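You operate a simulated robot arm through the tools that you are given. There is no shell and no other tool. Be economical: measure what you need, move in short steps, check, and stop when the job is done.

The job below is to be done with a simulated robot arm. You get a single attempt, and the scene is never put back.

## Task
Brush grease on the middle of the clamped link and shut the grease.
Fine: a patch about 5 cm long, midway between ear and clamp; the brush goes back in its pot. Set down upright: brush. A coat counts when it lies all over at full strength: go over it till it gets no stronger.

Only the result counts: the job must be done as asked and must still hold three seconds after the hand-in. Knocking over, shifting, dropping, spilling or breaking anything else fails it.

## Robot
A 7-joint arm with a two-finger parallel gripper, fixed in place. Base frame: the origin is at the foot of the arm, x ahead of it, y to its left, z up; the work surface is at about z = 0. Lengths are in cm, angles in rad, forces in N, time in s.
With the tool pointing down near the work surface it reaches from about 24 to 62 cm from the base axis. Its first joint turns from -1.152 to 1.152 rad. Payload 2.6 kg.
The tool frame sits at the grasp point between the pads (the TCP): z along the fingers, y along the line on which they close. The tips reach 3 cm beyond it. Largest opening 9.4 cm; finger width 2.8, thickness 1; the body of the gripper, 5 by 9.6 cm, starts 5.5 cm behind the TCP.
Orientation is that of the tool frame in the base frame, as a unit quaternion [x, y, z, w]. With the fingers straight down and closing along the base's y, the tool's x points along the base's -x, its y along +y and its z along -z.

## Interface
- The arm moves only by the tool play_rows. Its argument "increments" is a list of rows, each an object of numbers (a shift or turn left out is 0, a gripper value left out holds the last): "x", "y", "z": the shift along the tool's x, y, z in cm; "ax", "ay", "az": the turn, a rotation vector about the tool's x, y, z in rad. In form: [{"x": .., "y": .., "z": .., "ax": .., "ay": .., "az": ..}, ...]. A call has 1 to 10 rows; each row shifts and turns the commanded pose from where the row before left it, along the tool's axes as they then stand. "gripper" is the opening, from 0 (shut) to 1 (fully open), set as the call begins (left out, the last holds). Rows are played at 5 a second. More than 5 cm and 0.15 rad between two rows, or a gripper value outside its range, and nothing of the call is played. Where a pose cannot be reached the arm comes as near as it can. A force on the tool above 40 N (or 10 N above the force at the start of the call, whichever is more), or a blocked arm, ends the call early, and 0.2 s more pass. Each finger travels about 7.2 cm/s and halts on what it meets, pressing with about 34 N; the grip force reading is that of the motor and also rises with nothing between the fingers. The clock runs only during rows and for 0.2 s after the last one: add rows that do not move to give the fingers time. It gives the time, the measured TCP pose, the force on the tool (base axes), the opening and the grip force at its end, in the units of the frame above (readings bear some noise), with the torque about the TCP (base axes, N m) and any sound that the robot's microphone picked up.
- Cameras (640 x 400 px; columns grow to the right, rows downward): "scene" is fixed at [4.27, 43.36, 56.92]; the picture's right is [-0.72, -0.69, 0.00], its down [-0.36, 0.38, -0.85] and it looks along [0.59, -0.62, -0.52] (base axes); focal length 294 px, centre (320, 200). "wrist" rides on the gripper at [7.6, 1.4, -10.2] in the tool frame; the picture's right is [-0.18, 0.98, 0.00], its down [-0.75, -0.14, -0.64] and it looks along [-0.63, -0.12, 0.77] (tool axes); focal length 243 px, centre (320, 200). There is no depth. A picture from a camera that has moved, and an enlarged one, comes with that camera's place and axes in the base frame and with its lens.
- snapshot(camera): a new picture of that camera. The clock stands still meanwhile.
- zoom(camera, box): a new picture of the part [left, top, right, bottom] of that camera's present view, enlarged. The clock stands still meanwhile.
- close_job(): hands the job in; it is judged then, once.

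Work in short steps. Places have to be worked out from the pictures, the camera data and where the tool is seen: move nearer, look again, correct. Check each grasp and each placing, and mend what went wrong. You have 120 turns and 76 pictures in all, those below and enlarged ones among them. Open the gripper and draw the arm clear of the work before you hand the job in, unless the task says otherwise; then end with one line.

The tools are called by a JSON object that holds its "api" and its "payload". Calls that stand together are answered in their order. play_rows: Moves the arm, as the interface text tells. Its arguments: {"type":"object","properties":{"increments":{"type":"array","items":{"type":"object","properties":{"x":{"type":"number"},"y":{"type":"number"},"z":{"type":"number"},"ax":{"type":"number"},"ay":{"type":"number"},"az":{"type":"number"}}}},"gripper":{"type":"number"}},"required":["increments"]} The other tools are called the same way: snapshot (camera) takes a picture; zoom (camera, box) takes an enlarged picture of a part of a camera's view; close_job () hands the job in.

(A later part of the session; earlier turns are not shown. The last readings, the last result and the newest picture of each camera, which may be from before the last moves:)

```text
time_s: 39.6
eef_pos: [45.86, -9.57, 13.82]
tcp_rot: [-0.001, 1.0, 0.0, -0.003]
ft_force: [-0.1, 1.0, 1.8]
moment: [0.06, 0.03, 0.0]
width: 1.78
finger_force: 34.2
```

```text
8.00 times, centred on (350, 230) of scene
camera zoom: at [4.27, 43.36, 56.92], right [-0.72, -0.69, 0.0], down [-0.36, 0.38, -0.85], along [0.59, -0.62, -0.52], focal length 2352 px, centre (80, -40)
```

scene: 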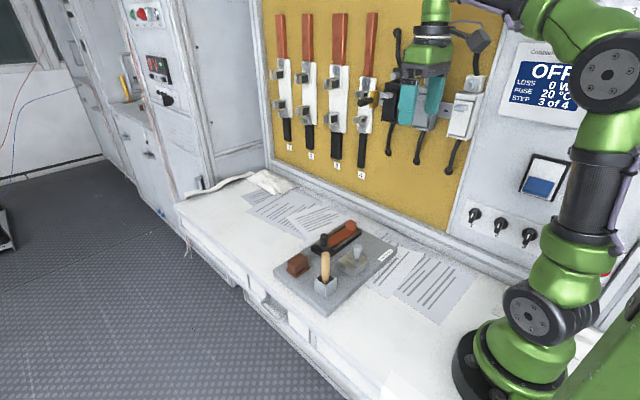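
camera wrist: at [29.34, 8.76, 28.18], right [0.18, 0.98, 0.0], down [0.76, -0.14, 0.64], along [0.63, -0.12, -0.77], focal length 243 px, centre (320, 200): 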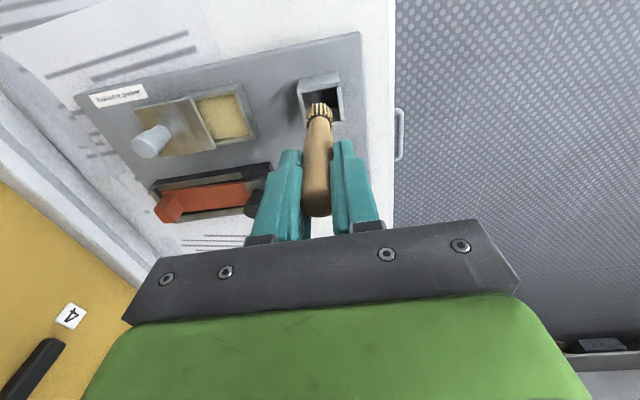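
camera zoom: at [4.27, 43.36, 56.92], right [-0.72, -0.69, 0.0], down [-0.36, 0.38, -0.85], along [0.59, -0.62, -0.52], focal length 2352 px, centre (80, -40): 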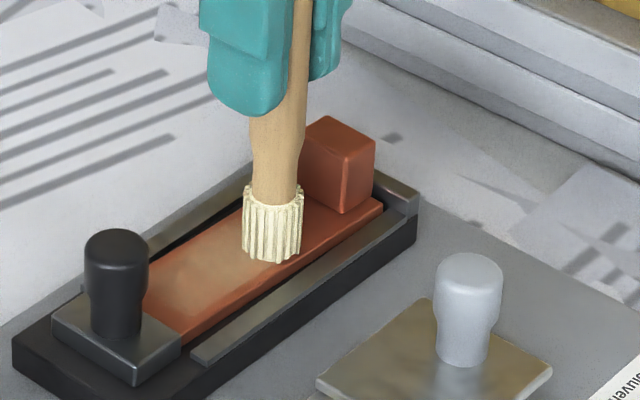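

A faint coat is appearing from about y −5.8. I go over it in two lanes across the width.

{"api": "play_rows", "payload": {"increments": [{"x": -0.4}, {"y": 0.5}, {"y": 0.5}, {"y": 0.45}, {"y": 0.5}, {"y": 0.5}, {"y": 0.45}, {"x": 0.4}, {"x": 0.4}, {}]}}

{"api": "play_rows", "payload": {"increments": [{"y": -0.5}, {"y": -0.5}, {"y": -0.45}, {"y": -0.5}, {"y": -0.5}, {"y": -0.45}, {"x": -0.4}, {}]}}

{"api": "play_rows", "payload": {"increments": [{"z": -1}, {"z": -2}, {"z": -2}, {"x": 3.5, "y": 2}, {"x": 3.5, "y": 2}, {}]}}

{"api": "zoom", "payload": {"camera": "wrist", "box": [160, 70, 400, 230]}}

{"api": "zoom", "payload": {"camera": "scene", "box": [320, 205, 380, 255]}}

```text
time_s: 41.8
eef_pos: [45.4, -6.77, 13.97]
tcp_rot: [0.0, 1.0, 0.001, -0.002]
ft_force: [1.2, -0.1, 4.9]
moment: [0.05, -0.13, -0.01]
width: 1.81
finger_force: 34.4
```

```text
time_s: 43.6
eef_pos: [45.84, -9.6, 13.84]
tcp_rot: [0.0, 1.0, -0.001, -0.002]
ft_force: [-0.7, -0.3, 4.3]
moment: [-0.11, 0.15, -0.02]
width: 1.8
finger_force: 34.2
```

```text
time_s: 45.0
eef_pos: [38.97, -5.57, 18.74]
tcp_rot: [0.0, 1.0, 0.0, -0.002]
ft_force: [0.3, 0.4, -1.9]
moment: [-0.04, -0.01, 0.01]
width: 1.83
finger_force: 34.3
```

```text
2.50 times, centred on (280, 150) of wrist
camera zoom: at [31.27, -4.08, 29.08], right [0.18, 0.98, 0.0], down [0.76, -0.14, 0.64], along [0.63, -0.12, -0.77], focal length 606 px, centre (420, 325)
```

zoom: 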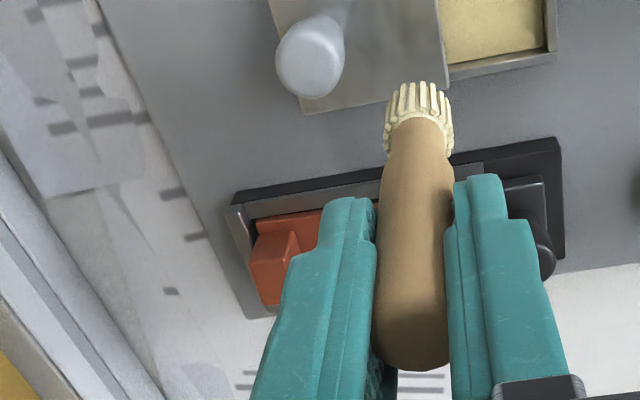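

```text
8.00 times, centred on (350, 230) of scene
camera zoom: at [4.26, 43.36, 56.92], right [-0.72, -0.69, 0.0], down [-0.36, 0.38, -0.85], along [0.59, -0.62, -0.52], focal length 2352 px, centre (80, -40)
```

zoom: 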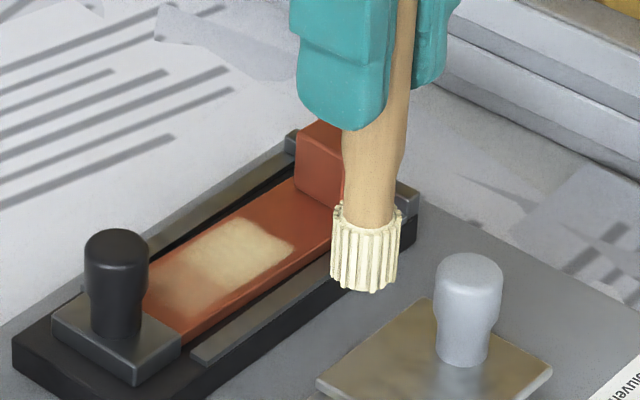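

The coat is strong at the −y part and still faint at the +y end (−5.2…−6.7). I return and make more passes with extra attention to the +y half.

{"api": "play_rows", "payload": {"increments": [{"x": -3.5, "y": -0.5}, {"x": -3.4, "y": -0.5}, {"z": 2}, {"z": 2}, {"z": 1}, {}]}}

{"api": "play_rows", "payload": {"increments": [{"x": 0.4}, {"y": -0.4}, {"y": -0.5}, {"y": -0.6}, {"x": -0.4}, {"x": -0.4}, {"y": 0.5}, {"y": 0.5}, {"y": 0.5}, {}]}}

{"api": "play_rows", "payload": {"increments": [{"x": 0.4}, {"y": -0.5}, {"y": -0.5}, {"y": -0.5}, {"y": -0.5}, {"y": -0.5}, {"y": -0.3}, {"x": 0.4}, {"y": 0.5}, {"y": 0.5}]}}

{"api": "play_rows", "payload": {"increments": [{"y": 0.5}, {"y": 0.5}, {"y": 0.5}, {"y": 0.3}, {"x": -0.4}, {"x": -0.4}, {"y": -0.5}, {"y": -0.5}, {"y": -0.5}, {}]}}

{"api": "play_rows", "payload": {"increments": [{"z": -1}, {"z": -2}, {"z": -3}, {"x": 4, "y": 3}, {"x": 4, "y": 4}, {"x": 2, "y": 4}, {}]}}

{"api": "zoom", "payload": {"camera": "scene", "box": [320, 205, 380, 255]}}

{"api": "snapshot", "payload": {"camera": "wrist"}}

```text
time_s: 46.4
eef_pos: [45.85, -6.7, 13.82]
tcp_rot: [0.001, 1.0, 0.0, -0.001]
ft_force: [-5.4, 1.0, 18.9]
moment: [-0.03, 0.55, -0.01]
width: 1.82
finger_force: 34.0
```

```text
time_s: 48.6
eef_pos: [46.2, -6.64, 13.94]
tcp_rot: [0.0, 1.0, 0.001, -0.002]
ft_force: [0.4, -0.9, 3.8]
moment: [-0.13, -0.08, -0.02]
width: 1.8
finger_force: 33.9
```

```text
time_s: 50.8
eef_pos: [45.33, -8.38, 13.76]
tcp_rot: [0.0, 1.0, 0.001, -0.003]
ft_force: [-0.5, 0.3, -1.0]
moment: [-0.01, 0.0, -0.03]
width: 1.84
finger_force: 34.0
```

```text
time_s: 53.0
eef_pos: [45.98, -8.22, 13.93]
tcp_rot: [0.0, 1.0, 0.0, -0.003]
ft_force: [0.6, -0.3, 0.0]
moment: [0.02, -0.01, 0.05]
width: 1.81
finger_force: 33.9
```

```text
refused: row 5 steps farther than a row can; nothing moved
```

```text
8.00 times, centred on (350, 230) of scene
camera zoom: at [4.27, 43.36, 56.92], right [-0.72, -0.69, 0.0], down [-0.36, 0.38, -0.85], along [0.59, -0.62, -0.52], focal length 2352 px, centre (80, -40)
```

zoom: 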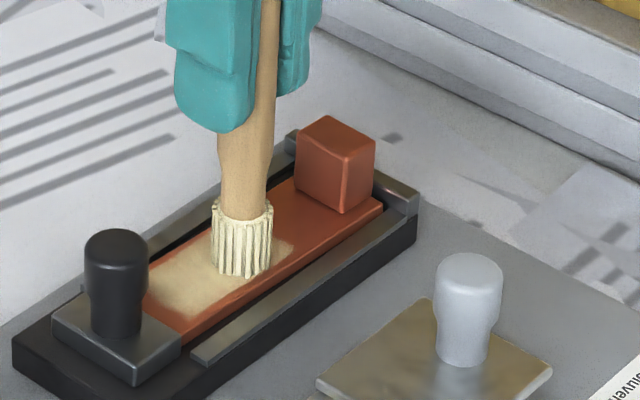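

```text
30 pictures are left
camera wrist: at [38.38, -6.63, 24.16], right [0.18, 0.98, 0.0], down [0.76, -0.14, 0.64], along [0.63, -0.12, -0.77], focal length 243 px, centre (320, 200)
```

wrist: 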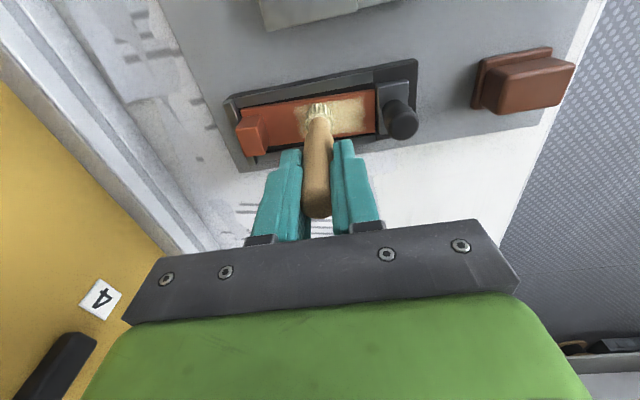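

The patch seems somewhat biased to +y. I zoom for measurement before continuing.

{"api": "zoom", "payload": {"camera": "wrist", "box": [220, 60, 420, 170]}}

```text
3.20 times, centred on (320, 115) of wrist
camera zoom: at [38.38, -6.63, 24.16], right [0.18, 0.98, 0.0], down [0.76, -0.14, 0.64], along [0.63, -0.12, -0.77], focal length 776 px, centre (320, 472)
```

zoom: 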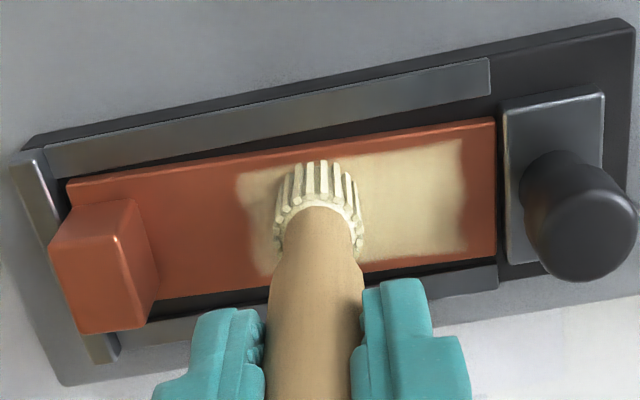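

{"api": "play_rows", "payload": {"increments": [{"z": -1}, {"z": -2}, {"z": -3}, {"x": 4, "y": 2.5}, {"x": 4, "y": 2.5}, {"x": 2, "y": 4}, {}]}}

{"api": "zoom", "payload": {"camera": "scene", "box": [320, 205, 380, 255]}}

{"api": "zoom", "payload": {"camera": "wrist", "box": [140, 110, 300, 220]}}

```text
time_s: 54.6
eef_pos: [36.37, 0.9, 19.98]
tcp_rot: [0.001, 1.0, 0.0, -0.003]
ft_force: [0.4, -0.1, -0.3]
moment: [-0.01, -0.03, -0.03]
width: 1.79
finger_force: 34.0
```

```text
8.00 times, centred on (350, 230) of scene
camera zoom: at [4.26, 43.36, 56.92], right [-0.72, -0.69, 0.0], down [-0.36, 0.38, -0.85], along [0.59, -0.62, -0.52], focal length 2352 px, centre (80, -40)
```

zoom: 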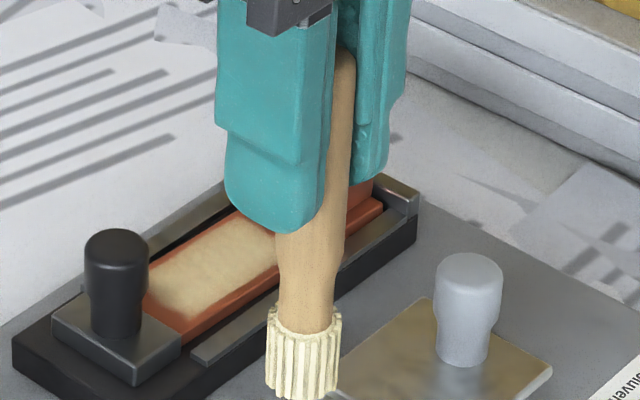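

```text
3.64 times, centred on (220, 165) of wrist
camera zoom: at [28.66, 2.35, 30.24], right [0.18, 0.98, 0.0], down [0.76, -0.14, 0.64], along [0.63, -0.12, -0.77], focal length 882 px, centre (684, 327)
```

zoom: 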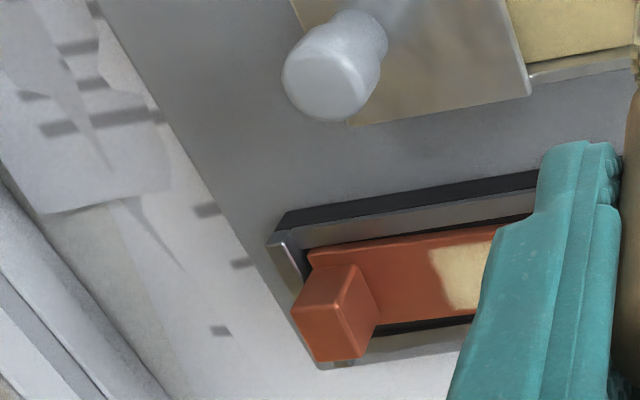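

The patch spans roughly y −10.3 to −4.8 versus a middle of −8.1; I should extend slightly at the −y end only. First I reload the brush in the grease.

{"api": "play_rows", "payload": {"increments": [{"x": -0.4, "y": -3.4}, {"z": 3}, {"z": 2.5}, {"z": 0.6}, {"z": 0.3}, {"z": 0.15}, {}]}}

{"api": "play_rows", "payload": {"increments": [{"z": 0.1}, {}]}}

```text
time_s: 56.2
eef_pos: [36.63, -2.47, 13.42]
tcp_rot: [-0.001, 1.0, 0.001, -0.003]
ft_force: [-0.1, -0.4, -0.8]
moment: [0.01, 0.0, -0.01]
width: 1.82
finger_force: 34.4
```

```text
time_s: 56.8
eef_pos: [36.58, -2.38, 13.22]
tcp_rot: [0.0, 1.0, 0.0, -0.004]
ft_force: [-0.4, -1.7, -1.2]
moment: [0.0, -0.01, 0.03]
width: 1.81
finger_force: 33.7
```

{"api": "play_rows", "payload": {"increments": [{"z": 0.1}, {"z": 0.05}, {}]}}

```text
time_s: 57.6
eef_pos: [36.64, -2.45, 13.2]
tcp_rot: [0.001, 1.0, 0.0, -0.003]
ft_force: [-3.6, -0.3, 12.5]
moment: [0.01, 0.43, 0.02]
width: 1.8
finger_force: 34.3
```

Loaded again. I go back to the link and feel for contact.

{"api": "play_rows", "payload": {"increments": [{"z": -2}, {"z": -4}, {"x": -3.1, "y": -2}, {"x": -3.1, "y": -2}, {"x": -3.1, "y": -1.65}, {"z": 3}, {"z": 2.2}, {}]}}

{"api": "play_rows", "payload": {"increments": [{"z": 0.1}, {"z": 0.05}, {}]}}

```text
time_s: 59.4
eef_pos: [45.91, -8.33, 13.84]
tcp_rot: [0.0, 1.0, 0.0, -0.002]
ft_force: [-0.2, -0.5, 0.7]
moment: [-0.02, -0.01, 0.01]
width: 1.81
finger_force: 34.2
```

```text
time_s: 60.2
eef_pos: [45.79, -8.33, 13.83]
tcp_rot: [0.0, 1.0, -0.001, -0.001]
ft_force: [-0.8, -4.3, 15.5]
moment: [-0.3, 0.12, 0.06]
width: 1.82
finger_force: 33.8
```

Contact at 15 N; I ease up a little and make passes from −7.0 to −9.95 in three lanes.

{"api": "play_rows", "payload": {"increments": [{"z": -0.07}, {"y": -0.6}, {"y": -0.6}, {"y": -0.5}, {}, {"x": 0.4}, {"y": 0.5}, {"y": 0.5}, {"y": 0.5}, {"y": 0.5}]}}

{"api": "play_rows", "payload": {"increments": [{"y": 0.5}, {"y": 0.3}, {"x": -0.4}, {"x": -0.4}, {"y": -0.5}, {"y": -0.5}, {"y": -0.5}, {"y": -0.5}, {"y": -0.5}, {"y": -0.3}]}}

{"api": "play_rows", "payload": {"increments": [{}, {"x": 0.4}, {"y": 0.5}, {"y": 0.5}, {"y": 0.5}, {"y": 0.5}, {"y": 0.5}, {"y": 0.3}, {}]}}

{"api": "zoom", "payload": {"camera": "wrist", "box": [220, 60, 420, 170]}}

```text
time_s: 62.4
eef_pos: [45.24, -7.88, 13.8]
tcp_rot: [0.0, 1.0, 0.001, -0.003]
ft_force: [0.3, -3.7, 6.9]
moment: [-0.31, -0.05, 0.0]
width: 1.83
finger_force: 34.1
```

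```text
time_s: 64.6
eef_pos: [46.19, -9.86, 13.72]
tcp_rot: [0.0, 1.0, 0.0, -0.004]
ft_force: [0.1, -0.4, -0.2]
moment: [-0.01, -0.05, 0.02]
width: 1.86
finger_force: 33.7
```

```text
time_s: 66.6
eef_pos: [45.79, -6.98, 13.73]
tcp_rot: [0.001, 1.0, 0.0, -0.004]
ft_force: [0.0, 1.7, -0.2]
moment: [0.01, 0.02, 0.01]
width: 1.8
finger_force: 33.7
```

```text
3.20 times, centred on (320, 115) of wrist
camera zoom: at [38.09, -5.51, 24.06], right [0.18, 0.98, 0.0], down [0.76, -0.14, 0.64], along [0.63, -0.12, -0.77], focal length 776 px, centre (320, 472)
```

zoom: 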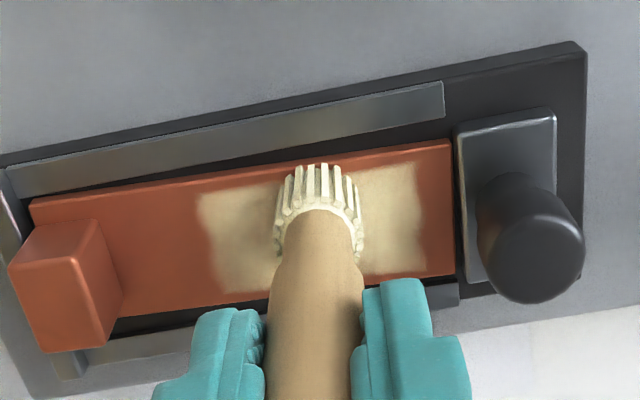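

Recent readings show ~0 N, so the last passes mostly hovered. I move to the −y side and lower in tiny steps to regain about 5 N.

{"api": "play_rows", "payload": {"increments": [{"y": -0.6}, {"y": -0.6}, {"y": -0.6}, {"y": -0.4}, {"z": 0.06}, {}]}}

{"api": "play_rows", "payload": {"increments": [{"z": 0.06}, {}]}}

```text
time_s: 68.0
eef_pos: [45.76, -9.34, 13.75]
tcp_rot: [0.001, 1.0, 0.0, -0.002]
ft_force: [-0.2, 0.1, -0.7]
moment: [-0.01, -0.01, 0.0]
width: 1.81
finger_force: 35.0
```

```text
time_s: 68.6
eef_pos: [45.8, -9.22, 13.79]
tcp_rot: [-0.001, 1.0, -0.001, -0.003]
ft_force: [-0.6, -0.1, 2.3]
moment: [-0.01, 0.0, -0.01]
width: 1.85
finger_force: 33.7
```

{"api": "play_rows", "payload": {"increments": [{"z": 0.05}, {"y": -0.4}, {"y": -0.3}, {}, {"x": 0.4}, {"y": 0.4}, {"y": 0.4}, {"y": 0.4}, {}]}}

{"api": "play_rows", "payload": {"increments": [{"x": -0.4}, {"x": -0.4}, {"y": -0.4}, {"y": -0.4}, {"y": -0.4}, {}, {"x": 0.4}, {}]}}

{"api": "zoom", "payload": {"camera": "wrist", "box": [220, 60, 420, 170]}}

```text
time_s: 70.6
eef_pos: [45.41, -8.84, 13.69]
tcp_rot: [0.0, 1.0, 0.0, -0.003]
ft_force: [0.4, -5.2, 15.6]
moment: [-0.4, -0.1, 0.03]
width: 1.81
finger_force: 34.2
```

```text
time_s: 72.4
eef_pos: [45.85, -9.99, 13.64]
tcp_rot: [0.001, 1.0, 0.0, -0.003]
ft_force: [0.4, -1.3, 3.0]
moment: [-0.06, -0.06, 0.02]
width: 1.79
finger_force: 33.6
```

```text
3.20 times, centred on (320, 115) of wrist
camera zoom: at [38.15, -8.57, 23.89], right [0.18, 0.98, 0.0], down [0.76, -0.14, 0.64], along [0.63, -0.12, -0.77], focal length 776 px, centre (320, 472)
```

zoom: 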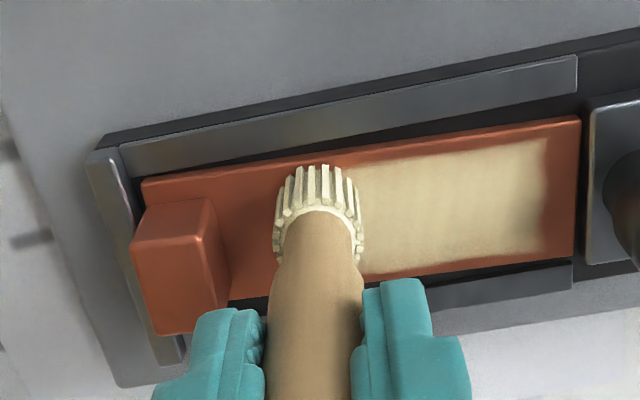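

I lift away toward the pot so both cameras can see the coat.

{"api": "play_rows", "payload": {"increments": [{"z": -2}, {"z": -4}, {"x": 3, "y": 3.5}, {"x": 3, "y": 3.5}, {"x": 2.8, "y": 3.5}, {"y": 3.5}, {"y": 3}, {}]}}

{"api": "zoom", "payload": {"camera": "scene", "box": [320, 205, 380, 255]}}

{"api": "zoom", "payload": {"camera": "wrist", "box": [120, 100, 300, 220]}}

```text
time_s: 74.2
eef_pos: [37.13, 6.94, 19.65]
tcp_rot: [-0.001, 1.0, 0.001, -0.003]
ft_force: [0.6, -0.6, 0.1]
moment: [-0.01, 0.01, -0.01]
width: 1.82
finger_force: 34.2
```

```text
8.00 times, centred on (350, 230) of scene
camera zoom: at [4.26, 43.36, 56.92], right [-0.72, -0.69, 0.0], down [-0.36, 0.38, -0.85], along [0.59, -0.62, -0.52], focal length 2352 px, centre (80, -40)
```

zoom: 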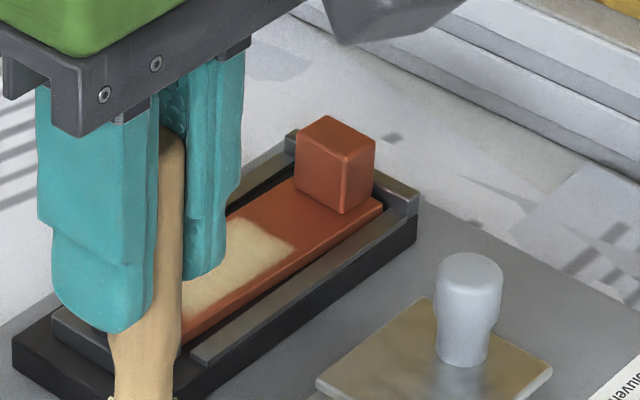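

```text
3.33 times, centred on (210, 160) of wrist
camera zoom: at [29.44, 8.41, 29.96], right [0.18, 0.98, 0.0], down [0.76, -0.14, 0.64], along [0.63, -0.12, -0.77], focal length 809 px, centre (687, 333)
```

zoom: 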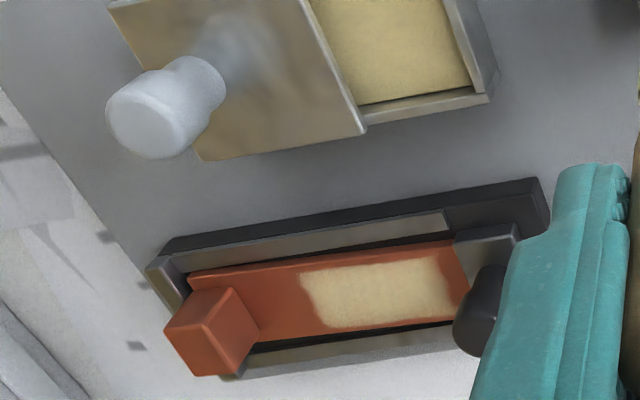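

The coat is even, spanning about y −10.15 to −4.4, while the middle is −8.2. I need to extend the −y end to about −10.7, so I go back with the brush centred near −10.2.

{"api": "play_rows", "payload": {"increments": [{"y": -3.5}, {"x": -1.5, "y": -3.5}, {"x": -2.5, "y": -3.5}, {"x": -2.5, "y": -3.4}, {"x": -2.25, "y": -3.2}, {"z": 3}, {"z": 2.7}, {"z": 0.2}, {}]}}

{"api": "play_rows", "payload": {"increments": [{"z": 0.1}, {}]}}

```text
time_s: 76.2
eef_pos: [45.83, -10.21, 13.6]
tcp_rot: [0.0, 1.0, 0.0, -0.003]
ft_force: [-1.3, 0.5, -0.7]
moment: [-0.01, -0.02, 0.01]
width: 1.81
finger_force: 34.2
```

```text
time_s: 76.8
eef_pos: [45.78, -10.21, 13.57]
tcp_rot: [0.0, 1.0, -0.001, -0.002]
ft_force: [-1.4, 0.2, 5.6]
moment: [-0.01, 0.15, 0.05]
width: 1.82
finger_force: 33.9
```

Contact 5.6 N. I work the −y end across the width.

{"api": "play_rows", "payload": {"increments": [{"x": 0.4}, {"z": 0.03}, {"y": 0.4}, {"y": -0.4}, {"x": -0.4}, {"x": -0.4}, {"y": 0.4}, {"y": -0.4}, {"x": 0.4}, {}]}}

{"api": "play_rows", "payload": {"increments": [{"z": -2}, {"z": -4}, {"y": 4}, {"x": 3, "y": 3.5}, {"x": 3, "y": 3.5}, {"x": 2.8, "y": 3.5}, {"y": 2.7}, {}]}}

{"api": "zoom", "payload": {"camera": "wrist", "box": [120, 100, 300, 220]}}

```text
time_s: 79.0
eef_pos: [45.82, -10.02, 13.54]
tcp_rot: [0.001, 1.0, 0.001, -0.003]
ft_force: [3.9, 1.3, 8.7]
moment: [0.14, -0.37, 0.03]
width: 1.82
finger_force: 34.2
```

```text
time_s: 80.8
eef_pos: [36.72, 7.05, 19.74]
tcp_rot: [0.0, 1.0, 0.0, -0.004]
ft_force: [0.3, -0.3, -0.4]
moment: [-0.01, 0.01, 0.03]
width: 1.8
finger_force: 34.1
```

```text
3.33 times, centred on (210, 160) of wrist
camera zoom: at [29.05, 8.51, 30.05], right [0.18, 0.98, 0.0], down [0.76, -0.14, 0.64], along [0.63, -0.12, -0.77], focal length 809 px, centre (687, 333)
```

zoom: 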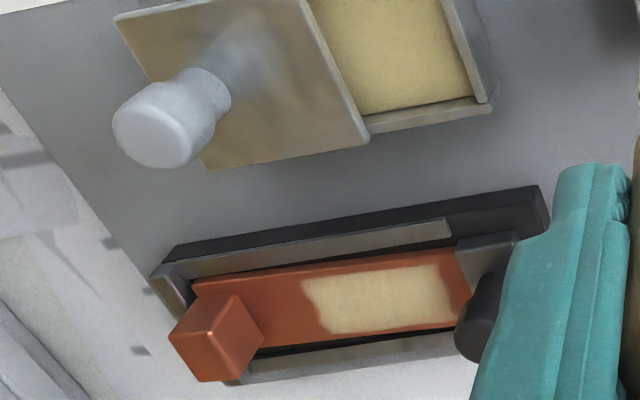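

The −y edge has not moved. I check whether the bristles still carry grease.

{"api": "zoom", "payload": {"camera": "scene", "box": [290, 205, 390, 285]}}

{"api": "zoom", "payload": {"camera": "wrist", "box": [160, 160, 260, 220]}}

```text
5.00 times, centred on (340, 245) of scene
camera zoom: at [4.26, 43.36, 56.92], right [-0.72, -0.69, 0.0], down [-0.36, 0.38, -0.85], along [0.59, -0.62, -0.52], focal length 1470 px, centre (220, -25)
```

zoom: 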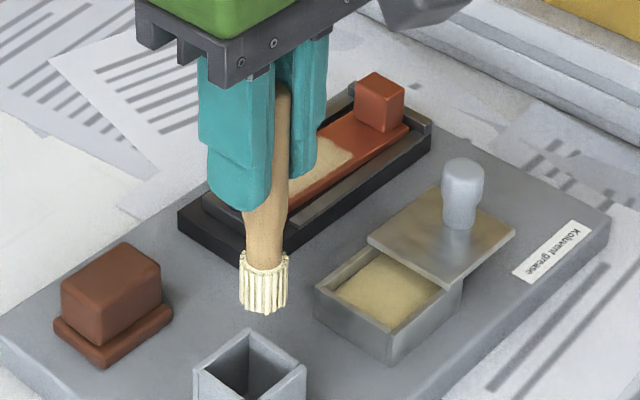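

```text
6.40 times, centred on (210, 190) of wrist
camera zoom: at [29.05, 8.51, 30.05], right [0.18, 0.98, 0.0], down [0.76, -0.14, 0.64], along [0.63, -0.12, -0.77], focal length 1553 px, centre (1024, 264)
```

zoom: 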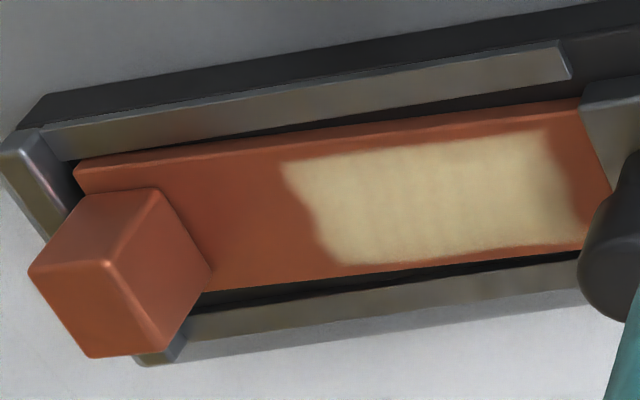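

The coat edge is sharp and unchanged though the brush pressed there; maybe the brush has run dry. I reload and then brush the −y end directly.

{"api": "play_rows", "payload": {"increments": [{"y": -3.2}, {"y": -3.2}, {"y": -3.1}, {"z": 3}, {"z": 2.5}, {"z": 0.6}, {"z": 0.3}, {"z": 0.15}, {}]}}

{"api": "play_rows", "payload": {"increments": [{"z": 0.1}, {}]}}

```text
time_s: 82.8
eef_pos: [37.03, -2.38, 12.88]
tcp_rot: [0.001, 1.0, 0.001, -0.003]
ft_force: [-0.4, -0.1, -0.3]
moment: [-0.01, 0.0, -0.02]
width: 1.86
finger_force: 33.6
```

```text
time_s: 83.4
eef_pos: [37.06, -2.23, 12.88]
tcp_rot: [0.0, 1.0, -0.002, -0.003]
ft_force: [0.1, 0.1, 1.3]
moment: [-0.03, -0.01, 0.03]
width: 1.83
finger_force: 33.8
```

{"api": "play_rows", "payload": {"increments": [{"z": 0.08}, {"x": 0.2}, {"x": -0.2}, {}]}}

{"api": "play_rows", "payload": {"increments": [{"z": -2}, {"z": -4}, {"x": -2.9, "y": -2.6}, {"x": -3, "y": -2.6}, {"x": -3, "y": -2.6}, {"z": 3}, {"z": 2.2}, {"z": 0.15}, {}]}}

{"api": "play_rows", "payload": {"increments": [{"z": 0.07}, {}]}}

```text
time_s: 84.4
eef_pos: [36.84, -2.42, 12.97]
tcp_rot: [0.001, 1.0, 0.001, -0.003]
ft_force: [-8.4, 1.5, 22.2]
moment: [0.08, 0.86, 0.0]
width: 1.86
finger_force: 34.2
```

```text
time_s: 86.4
eef_pos: [45.85, -10.34, 13.64]
tcp_rot: [0.0, 1.0, 0.0, -0.002]
ft_force: [-3.8, -1.4, 11.4]
moment: [-0.15, 0.27, -0.01]
width: 1.86
finger_force: 33.8
```

```text
time_s: 87.0
eef_pos: [45.91, -10.29, 13.53]
tcp_rot: [0.0, 1.0, -0.001, -0.002]
ft_force: [-4.4, -4.3, 22.0]
moment: [-0.3, 0.39, 0.01]
width: 1.88
finger_force: 34.5
```

Firm contact (22 N). I ease slightly and stroke at this end, then look.

{"api": "play_rows", "payload": {"increments": [{"z": -0.07}, {"x": 0.4}, {"y": 0.4}, {"y": 0.4}, {"x": -0.4}, {"y": -0.4}, {"y": -0.4}, {"x": -0.4}, {"y": 0.4}, {"y": 0.4}]}}

{"api": "play_rows", "payload": {"increments": [{"y": 0.5}, {"y": 0.5}, {}]}}

{"api": "zoom", "payload": {"camera": "wrist", "box": [220, 60, 420, 170]}}

```text
time_s: 89.2
eef_pos: [46.28, -9.56, 13.65]
tcp_rot: [0.001, 1.0, -0.001, -0.003]
ft_force: [0.0, -3.2, 8.8]
moment: [-0.31, -0.07, -0.02]
width: 1.84
finger_force: 33.7
```

```text
time_s: 90.0
eef_pos: [46.34, -8.31, 13.41]
tcp_rot: [0.0, 1.0, 0.0, -0.003]
ft_force: [-0.2, -4.1, 11.6]
moment: [-0.39, 0.01, 0.0]
width: 1.85
finger_force: 33.6
```

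```text
3.20 times, centred on (320, 115) of wrist
camera zoom: at [38.56, -6.94, 23.75], right [0.18, 0.98, 0.0], down [0.76, -0.14, 0.64], along [0.63, -0.12, -0.77], focal length 776 px, centre (320, 472)
```

zoom: 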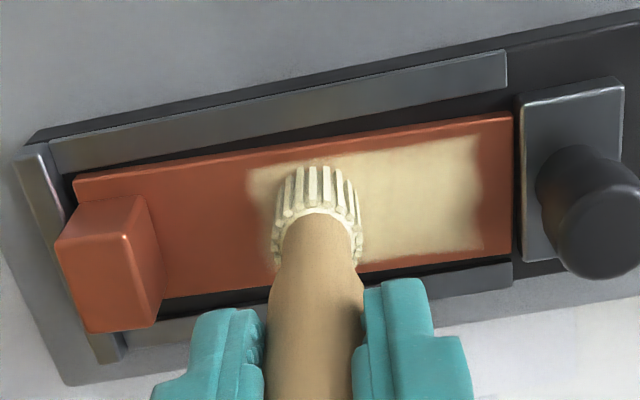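

The coat stops at about −10.2 regardless of contact there, so the patch is about 5.6 cm and I leave its extent. With the fresh load I do a last full set of passes for strength.

{"api": "play_rows", "payload": {"increments": [{"y": 0.5, "z": -0.03}, {"y": 0.5}, {"y": 0.5}, {"x": 0.4}, {"y": -0.5}, {"y": -0.5}, {"y": -0.5}, {"y": -0.5}, {"y": -0.5}, {"y": -0.4}]}}

{"api": "play_rows", "payload": {"increments": [{"x": 0.4}, {"y": 0.5}, {"y": 0.5}, {"y": 0.5}, {"y": 0.5}, {"y": 0.5}, {"y": 0.4}, {"x": -0.4}, {"y": -0.5}, {"y": -0.5}]}}

{"api": "play_rows", "payload": {"increments": [{"x": -0.4}, {"y": -0.5}, {"y": -0.5}, {"y": -0.5}, {"y": -0.4}, {"x": 0.4}, {"y": 0.5}, {"y": 0.5}, {"y": 0.5}, {}]}}

{"api": "play_rows", "payload": {"increments": [{"z": -2}, {"z": -4}, {"y": 4}, {"x": 3, "y": 3.5}, {"x": 3, "y": 3.5}, {"x": 2.9, "y": 3.5}, {"y": 0.5}, {}]}}

{"api": "zoom", "payload": {"camera": "wrist", "box": [120, 140, 280, 230]}}

```text
time_s: 92.2
eef_pos: [45.89, -9.75, 13.47]
tcp_rot: [0.0, 1.0, 0.001, -0.002]
ft_force: [0.4, 0.6, 1.4]
moment: [0.06, 0.0, 0.01]
width: 1.85
finger_force: 34.5
```

```text
time_s: 94.4
eef_pos: [45.72, -7.97, 13.4]
tcp_rot: [-0.001, 1.0, 0.0, -0.003]
ft_force: [1.0, 0.1, 0.7]
moment: [0.02, -0.02, 0.01]
width: 1.87
finger_force: 34.2
```

```text
time_s: 96.6
eef_pos: [45.77, -8.21, 13.53]
tcp_rot: [0.0, 1.0, 0.001, -0.003]
ft_force: [-0.2, -4.3, 8.6]
moment: [-0.39, 0.02, 0.01]
width: 1.82
finger_force: 34.2
```

```text
time_s: 98.4
eef_pos: [37.1, 6.51, 19.83]
tcp_rot: [0.0, 1.0, -0.001, -0.004]
ft_force: [0.1, -0.1, 0.2]
moment: [0.03, -0.03, 0.0]
width: 1.84
finger_force: 33.8
```

```text
4.00 times, centred on (200, 185) of wrist
camera zoom: at [29.32, 8.06, 30.07], right [0.18, 0.98, 0.0], down [0.76, -0.14, 0.64], along [0.63, -0.12, -0.77], focal length 970 px, centre (800, 260)
```

zoom: 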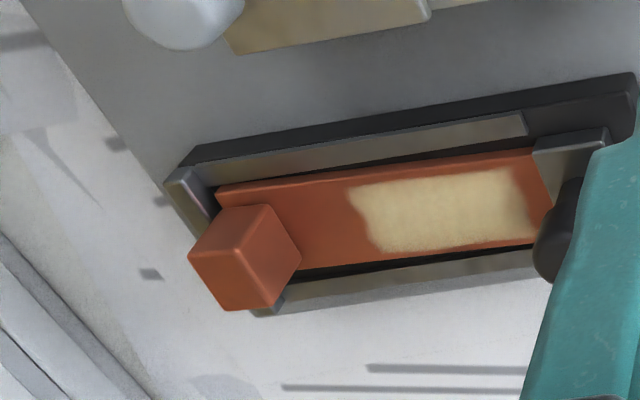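

The coat's colour no longer changes — saturated. I make one last try at extending the −y end with the brush centred at −10.7.

{"api": "play_rows", "payload": {"increments": [{"y": -3.5}, {"x": -1.5, "y": -3.5}, {"x": -2.5, "y": -3.5}, {"x": -2.5, "y": -3.4}, {"x": -2.2, "y": -3.3}, {"z": 3}, {"z": 2.6}, {"z": 0.2}, {}]}}

{"api": "play_rows", "payload": {"increments": [{"z": 0.1}, {}]}}

```text
time_s: 100.4
eef_pos: [45.69, -10.36, 13.64]
tcp_rot: [0.001, 1.0, 0.0, -0.002]
ft_force: [-0.7, 0.3, -0.9]
moment: [0.0, -0.03, 0.01]
width: 1.86
finger_force: 34.1
```

```text
time_s: 101.0
eef_pos: [45.72, -10.45, 13.55]
tcp_rot: [0.0, 1.0, -0.001, -0.003]
ft_force: [-1.0, -0.1, 0.4]
moment: [-0.02, 0.05, -0.02]
width: 1.87
finger_force: 33.3
```

{"api": "play_rows", "payload": {"increments": [{"y": -0.2, "z": 0.08}, {"z": 0.04}, {}]}}

{"api": "zoom", "payload": {"camera": "wrist", "box": [240, 70, 400, 170]}}

{"api": "zoom", "payload": {"camera": "scene", "box": [335, 205, 375, 245]}}

```text
time_s: 101.8
eef_pos: [45.57, -10.59, 13.46]
tcp_rot: [0.0, 1.0, 0.0, -0.003]
ft_force: [-0.3, -0.3, 0.3]
moment: [-0.05, 0.01, 0.0]
width: 1.85
finger_force: 34.4
```

```text
4.00 times, centred on (320, 120) of wrist
camera zoom: at [37.97, -9.22, 23.77], right [0.18, 0.98, 0.0], down [0.76, -0.14, 0.64], along [0.63, -0.12, -0.77], focal length 970 px, centre (320, 520)
```

zoom: 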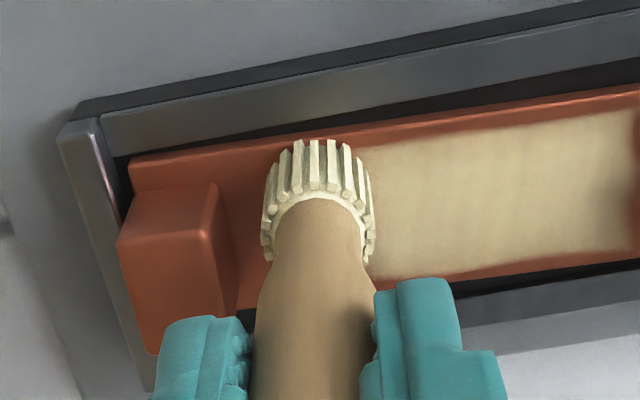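

```text
10.00 times, centred on (355, 225) of scene
camera zoom: at [4.27, 43.36, 56.92], right [-0.72, -0.69, 0.0], down [-0.36, 0.38, -0.85], along [0.59, -0.62, -0.52], focal length 2940 px, centre (-30, -50)
```

zoom: 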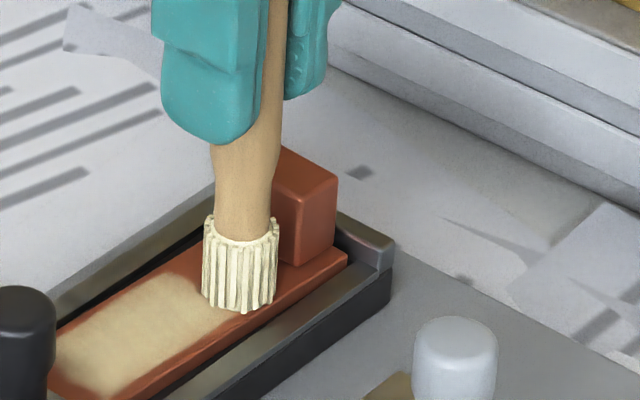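

{"api": "play_rows", "payload": {"increments": [{"z": 0.08}, {}]}}

```text
time_s: 102.4
eef_pos: [45.64, -10.74, 13.42]
tcp_rot: [0.0, 1.0, 0.0, -0.002]
ft_force: [-2.8, -1.0, 7.4]
moment: [-0.07, 0.17, 0.01]
width: 1.83
finger_force: 33.8
```

{"api": "play_rows", "payload": {"increments": [{"x": -0.3}, {"y": 0.3}, {"x": 0.4}, {"y": -0.3}, {"x": 0.3}, {"y": 0.3}, {}]}}

{"api": "play_rows", "payload": {"increments": [{"z": -1.5}, {"y": 2.5}, {"y": 1.5}, {}]}}

{"api": "zoom", "payload": {"camera": "wrist", "box": [200, 60, 400, 170]}}

```text
time_s: 104.0
eef_pos: [45.2, -10.44, 13.42]
tcp_rot: [0.0, 1.0, -0.001, -0.002]
ft_force: [1.6, -3.5, 8.1]
moment: [-0.31, -0.06, -0.01]
width: 1.84
finger_force: 33.7
```

```text
time_s: 105.0
eef_pos: [45.13, -6.28, 14.92]
tcp_rot: [0.001, 1.0, 0.0, -0.003]
ft_force: [-0.4, -0.2, -0.6]
moment: [-0.03, 0.01, -0.01]
width: 1.84
finger_force: 34.1
```

```text
3.20 times, centred on (300, 115) of wrist
camera zoom: at [37.44, -4.86, 25.27], right [0.18, 0.98, 0.0], down [0.76, -0.14, 0.64], along [0.63, -0.12, -0.77], focal length 776 px, centre (384, 472)
```

zoom: 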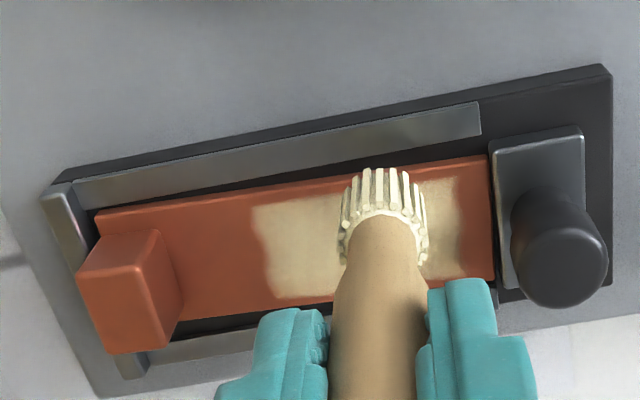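

The edge stays at about −10.2, so the coat is complete at ~5.7 cm. Now I return the brush: up and over the pot at (37.15, 7.2).

{"api": "play_rows", "payload": {"increments": [{"z": -3}, {"z": -2}, {"x": 2, "y": 3.5}, {"x": 3, "y": 3.5}, {"x": 3, "y": 3.5}, {"y": 3}, {}, {}]}}

```text
time_s: 106.8
eef_pos: [37.2, 7.12, 19.84]
tcp_rot: [0.0, 1.0, 0.0, -0.002]
ft_force: [-0.1, 0.5, -0.6]
moment: [-0.01, -0.01, 0.02]
width: 1.85
finger_force: 34.0
```

{"api": "play_rows", "payload": {"increments": [{"z": 1.5}, {"z": 1}, {}]}}

{"api": "zoom", "payload": {"camera": "scene", "box": [290, 225, 370, 300]}}

{"api": "zoom", "payload": {"camera": "wrist", "box": [250, 50, 400, 170]}}

```text
time_s: 107.6
eef_pos: [37.31, 7.22, 17.38]
tcp_rot: [0.0, 1.0, 0.001, -0.002]
ft_force: [-0.9, 0.5, -0.8]
moment: [-0.02, -0.03, 0.01]
width: 1.88
finger_force: 34.2
```

```text
5.33 times, centred on (330, 262) of scene
camera zoom: at [4.27, 43.36, 56.92], right [-0.72, -0.69, 0.0], down [-0.36, 0.38, -0.85], along [0.59, -0.62, -0.52], focal length 1568 px, centre (267, -133)
```

zoom: 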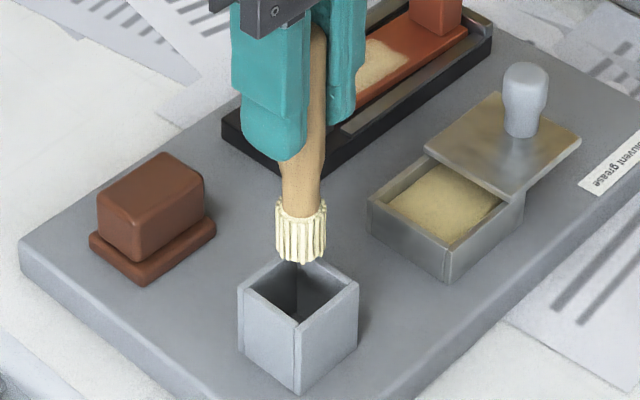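

```text
3.33 times, centred on (325, 110) of wrist
camera zoom: at [29.6, 8.64, 27.66], right [0.18, 0.98, 0.0], down [0.76, -0.14, 0.64], along [0.63, -0.12, -0.77], focal length 809 px, centre (303, 500)
```

zoom: 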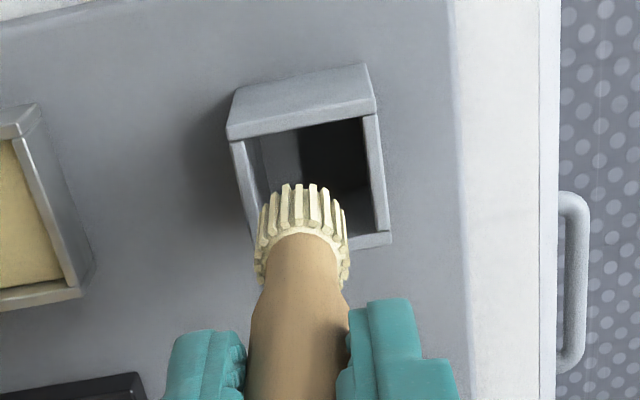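

Comparing both views, the tip is about 0.25 cm too far in +x and 0.4 cm short in y relative to the pot's centre. I correct and lower to just at the rim.

{"api": "play_rows", "payload": {"increments": [{"x": 0.25, "y": 0.4}, {"z": 0.7}, {"z": 0.4}, {}]}}

{"api": "zoom", "payload": {"camera": "scene", "box": [300, 240, 360, 290]}}

{"api": "zoom", "payload": {"camera": "wrist", "box": [250, 50, 400, 170]}}

```text
time_s: 108.6
eef_pos: [37.04, 7.57, 16.31]
tcp_rot: [0.0, 1.0, 0.001, -0.003]
ft_force: [0.2, -0.5, 0.3]
moment: [0.02, 0.0, 0.03]
width: 1.86
finger_force: 33.8
```

```text
8.00 times, centred on (330, 265) of scene
camera zoom: at [4.27, 43.36, 56.92], right [-0.72, -0.69, 0.0], down [-0.36, 0.38, -0.85], along [0.59, -0.62, -0.52], focal length 2352 px, centre (240, -320)
```

zoom: 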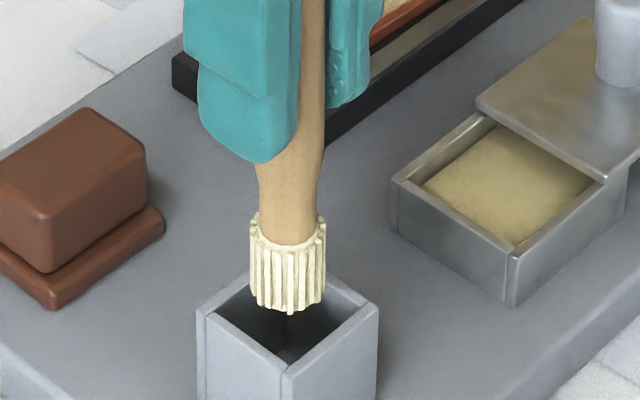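

```text
3.33 times, centred on (325, 110) of wrist
camera zoom: at [29.39, 9.0, 26.6], right [0.18, 0.98, 0.0], down [0.76, -0.14, 0.64], along [0.63, -0.12, -0.77], focal length 809 px, centre (303, 500)
```

zoom: 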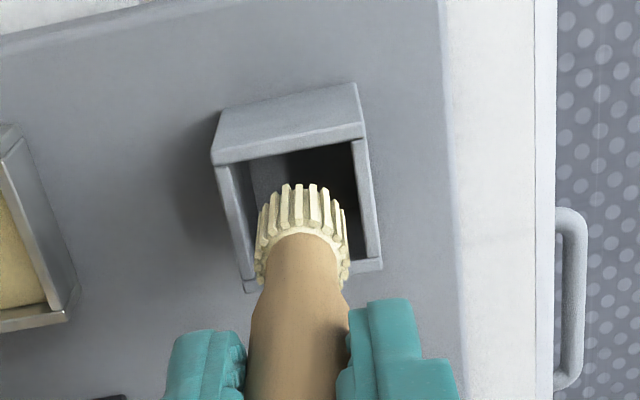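

Well centred in y; a small −0.15 cm in x, then lower into the pot.

{"api": "play_rows", "payload": {"increments": [{"x": 0.15}, {"z": 0.6}, {"z": 0.6}, {"z": 0.6}, {"z": 0.6}, {"z": 0.6}, {"z": 0.6}, {}]}}

{"api": "zoom", "payload": {"camera": "scene", "box": [290, 225, 370, 300]}}

```text
time_s: 110.4
eef_pos: [36.76, 7.51, 12.71]
tcp_rot: [-0.001, 1.0, 0.0, -0.003]
ft_force: [0.0, 0.3, -0.3]
moment: [0.01, -0.04, 0.01]
width: 1.86
finger_force: 34.1
```

```text
5.33 times, centred on (330, 262) of scene
camera zoom: at [4.27, 43.36, 56.92], right [-0.72, -0.69, 0.0], down [-0.36, 0.38, -0.85], along [0.59, -0.62, -0.52], focal length 1568 px, centre (267, -133)
```

zoom: 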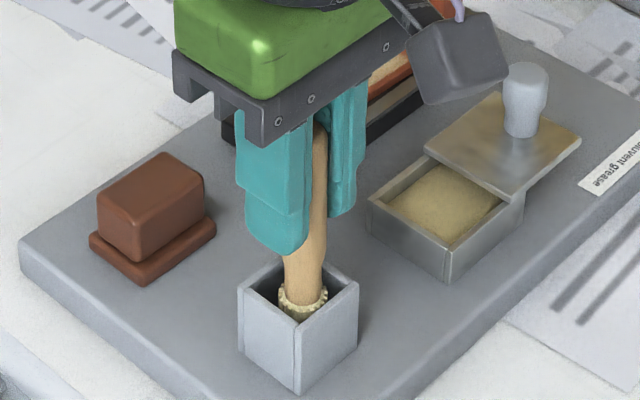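

The brush is inside the pot without contact. I lower until it touches the floor.

{"api": "play_rows", "payload": {"increments": [{"z": 0.4}, {"z": 0.3}, {"z": 0.2}, {}]}}

{"api": "play_rows", "payload": {"increments": [{"z": 0.15}, {"z": 0.1}, {}]}}

```text
time_s: 111.4
eef_pos: [36.87, 7.39, 11.88]
tcp_rot: [0.0, 1.0, 0.0, -0.003]
ft_force: [0.3, 0.1, -0.9]
moment: [0.0, 0.03, -0.01]
width: 1.84
finger_force: 34.5
```

```text
time_s: 112.2
eef_pos: [36.85, 7.41, 11.67]
tcp_rot: [0.001, 1.0, 0.0, -0.003]
ft_force: [-0.1, -0.2, -1.2]
moment: [0.02, -0.01, -0.04]
width: 1.85
finger_force: 33.6
```

{"api": "play_rows", "payload": {"increments": [{"z": 0.1}, {"z": 0.1}, {}]}}

{"api": "play_rows", "payload": {"increments": [{"z": 0.1}, {}]}}

```text
time_s: 113.0
eef_pos: [36.83, 7.49, 11.49]
tcp_rot: [0.0, 1.0, 0.0, -0.004]
ft_force: [-0.8, 0.0, -1.3]
moment: [0.0, 0.0, 0.01]
width: 1.87
finger_force: 34.4
```

```text
time_s: 113.6
eef_pos: [36.68, 7.56, 11.45]
tcp_rot: [-0.001, 1.0, 0.0, -0.004]
ft_force: [-0.3, 0.4, -0.1]
moment: [0.02, 0.0, 0.0]
width: 1.87
finger_force: 34.5
```

{"api": "play_rows", "payload": {"increments": [{"z": 0.1}, {}]}}

{"api": "play_rows", "payload": {"increments": [{"z": 0.1}, {}]}}

```text
time_s: 114.2
eef_pos: [36.82, 7.51, 11.45]
tcp_rot: [0.0, 1.0, 0.001, -0.001]
ft_force: [-7.9, -3.7, 26.1]
moment: [-0.28, 0.64, 0.0]
width: 1.87
finger_force: 33.8
```

```text
time_s: 114.8
eef_pos: [36.98, 7.5, 11.43]
tcp_rot: [0.0, 1.0, 0.001, -0.002]
ft_force: [-3.7, -2.3, 34.3]
moment: [-0.19, 0.28, 0.02]
width: 1.85
finger_force: 34.2
```

Floor contact reached. I ease up slightly to relieve the push, then release slowly and rise.

{"api": "play_rows", "payload": {"increments": [{"z": -0.1}, {"z": -0.05}, {}]}}

{"api": "play_rows", "payload": {"increments": [{}, {}, {}], "gripper": 0.42}}

{"api": "zoom", "payload": {"camera": "scene", "box": [290, 225, 370, 300]}}

```text
time_s: 115.6
eef_pos: [36.81, 7.6, 11.48]
tcp_rot: [-0.001, 1.0, 0.0, -0.002]
ft_force: [7.5, 0.7, 13.0]
moment: [0.09, -0.66, 0.01]
width: 1.87
finger_force: 34.1
```

```text
time_s: 116.4
eef_pos: [36.77, 7.49, 11.33]
tcp_rot: [0.0, 1.0, 0.0, -0.004]
ft_force: [0.7, -0.3, 0.3]
moment: [0.01, 0.03, 0.0]
width: 3.94
finger_force: 0.0
```

```text
5.33 times, centred on (330, 262) of scene
camera zoom: at [4.27, 43.36, 56.92], right [-0.72, -0.69, 0.0], down [-0.36, 0.38, -0.85], along [0.59, -0.62, -0.52], focal length 1568 px, centre (267, -133)
```

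zoom: 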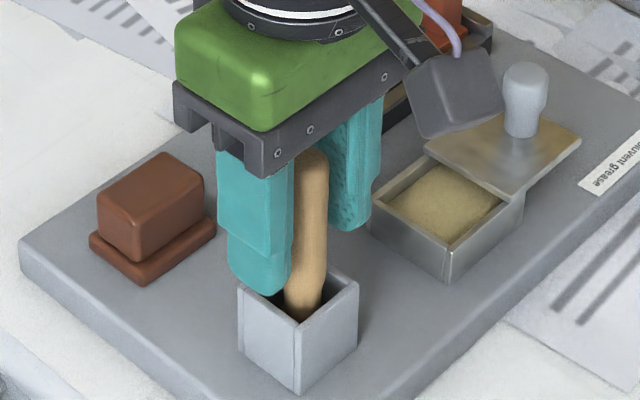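

Brush stands upright. I rise straight up and go to the lid knob at about (36.8, −8.7).

{"api": "play_rows", "payload": {"increments": [{"z": -2}, {"z": -3}, {"z": -4}, {"y": -4}, {"y": -4}, {"y": -4}, {"y": -4.2}, {}]}}

{"api": "zoom", "payload": {"camera": "wrist", "box": [220, 50, 420, 190]}}

```text
time_s: 118.2
eef_pos: [36.98, -8.82, 20.45]
tcp_rot: [0.001, 1.0, 0.001, -0.004]
ft_force: [0.8, 1.3, -0.9]
moment: [0.02, 0.03, 0.0]
width: 3.95
finger_force: 0.0
```

```text
2.86 times, centred on (320, 120) of wrist
camera zoom: at [29.27, -7.4, 30.63], right [0.18, 0.98, 0.0], down [0.76, -0.14, 0.64], along [0.63, -0.12, -0.77], focal length 693 px, centre (320, 429)
```

zoom: 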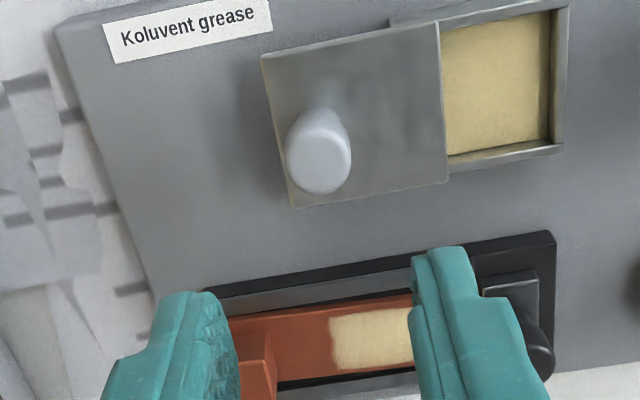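

Knob measured at (36.8, −8.9); I descend around it and grip.

{"api": "play_rows", "payload": {"increments": [{"x": 0.15}, {"z": 4}, {"z": 4}, {"z": 2.5}, {"z": 1.2}, {}]}}

{"api": "play_rows", "payload": {"increments": [{}, {}, {}], "gripper": 0.15}}

```text
time_s: 119.6
eef_pos: [36.86, -8.47, 8.77]
tcp_rot: [0.0, 1.0, 0.001, -0.003]
ft_force: [-0.4, 0.8, -1.3]
moment: [0.02, -0.05, -0.01]
width: 3.94
finger_force: 0.0
```

```text
time_s: 120.4
eef_pos: [36.79, -8.44, 8.71]
tcp_rot: [0.0, 1.0, 0.0, -0.003]
ft_force: [0.5, 0.0, 0.1]
moment: [0.0, -0.1, -0.06]
width: 2.06
finger_force: 33.9
```

Gripped without load. I slide the lid back toward +y.

{"api": "play_rows", "payload": {"increments": [{"y": 0.6}, {"y": 0.6}, {"y": 0.6}, {"y": 0.6}, {"y": 0.6}, {"y": 0.5}, {}]}}

{"api": "play_rows", "payload": {"increments": [{"y": 0.2}, {"y": 0.15}, {}]}}

{"api": "zoom", "payload": {"camera": "scene", "box": [330, 235, 390, 285]}}

```text
time_s: 122.0
eef_pos: [36.88, -5.25, 8.77]
tcp_rot: [0.0, 1.0, 0.001, -0.002]
ft_force: [-3.5, -0.2, 25.2]
moment: [0.02, 0.04, -0.03]
width: 2.07
finger_force: 34.2
```

```text
time_s: 122.8
eef_pos: [36.79, -4.74, 8.68]
tcp_rot: [0.0, 1.0, 0.0, -0.001]
ft_force: [3.4, 0.5, 23.9]
moment: [-0.01, -0.38, -0.02]
width: 2.06
finger_force: 34.1
```

```text
8.00 times, centred on (360, 260) of scene
camera zoom: at [4.26, 43.36, 56.92], right [-0.72, -0.69, 0.0], down [-0.36, 0.38, -0.85], along [0.59, -0.62, -0.52], focal length 2352 px, centre (0, -280)
```

zoom: 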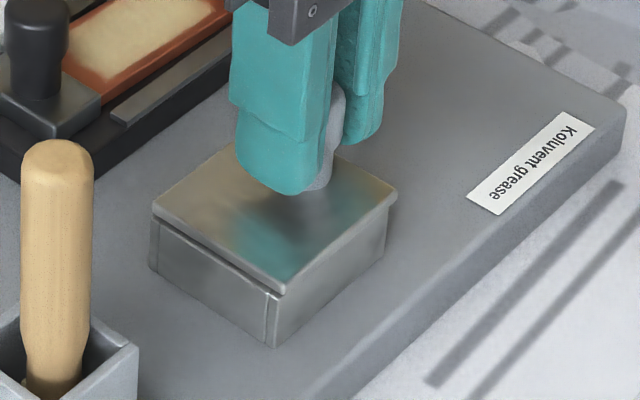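

Nearly shut; I relieve the downward load a bit and push gently until resistance shows.

{"api": "play_rows", "payload": {"increments": [{"z": -0.12}, {"y": 0.1}, {}]}}

{"api": "play_rows", "payload": {"increments": [{"y": 0.1}, {}]}}

```text
time_s: 123.6
eef_pos: [36.66, -4.62, 8.76]
tcp_rot: [-0.002, 1.0, 0.0, -0.003]
ft_force: [17.4, 0.1, -0.3]
moment: [0.05, -0.54, -0.01]
width: 2.1
finger_force: 34.1
```

```text
time_s: 124.2
eef_pos: [36.72, -4.53, 8.65]
tcp_rot: [-0.001, 1.0, 0.0, -0.004]
ft_force: [13.4, -0.1, 0.6]
moment: [-0.05, -0.58, -0.03]
width: 2.05
finger_force: 34.0
```

{"api": "play_rows", "payload": {"increments": [{"x": -0.1}, {"y": 0.1}, {}]}}

{"api": "zoom", "payload": {"camera": "scene", "box": [330, 235, 390, 285]}}

```text
time_s: 125.0
eef_pos: [36.73, -4.44, 8.8]
tcp_rot: [0.002, 1.0, 0.0, -0.006]
ft_force: [-12.2, -4.5, 2.1]
moment: [-0.09, 0.14, -0.01]
width: 2.08
finger_force: 34.4
```

```text
8.00 times, centred on (360, 260) of scene
camera zoom: at [4.26, 43.36, 56.92], right [-0.72, -0.69, 0.0], down [-0.36, 0.38, -0.85], along [0.59, -0.62, -0.52], focal length 2352 px, centre (0, -280)
```

zoom: 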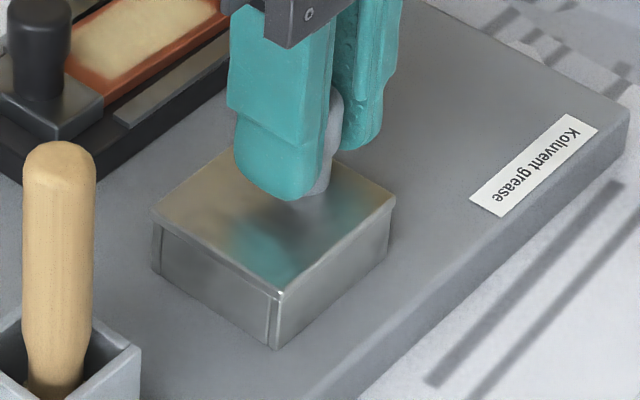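

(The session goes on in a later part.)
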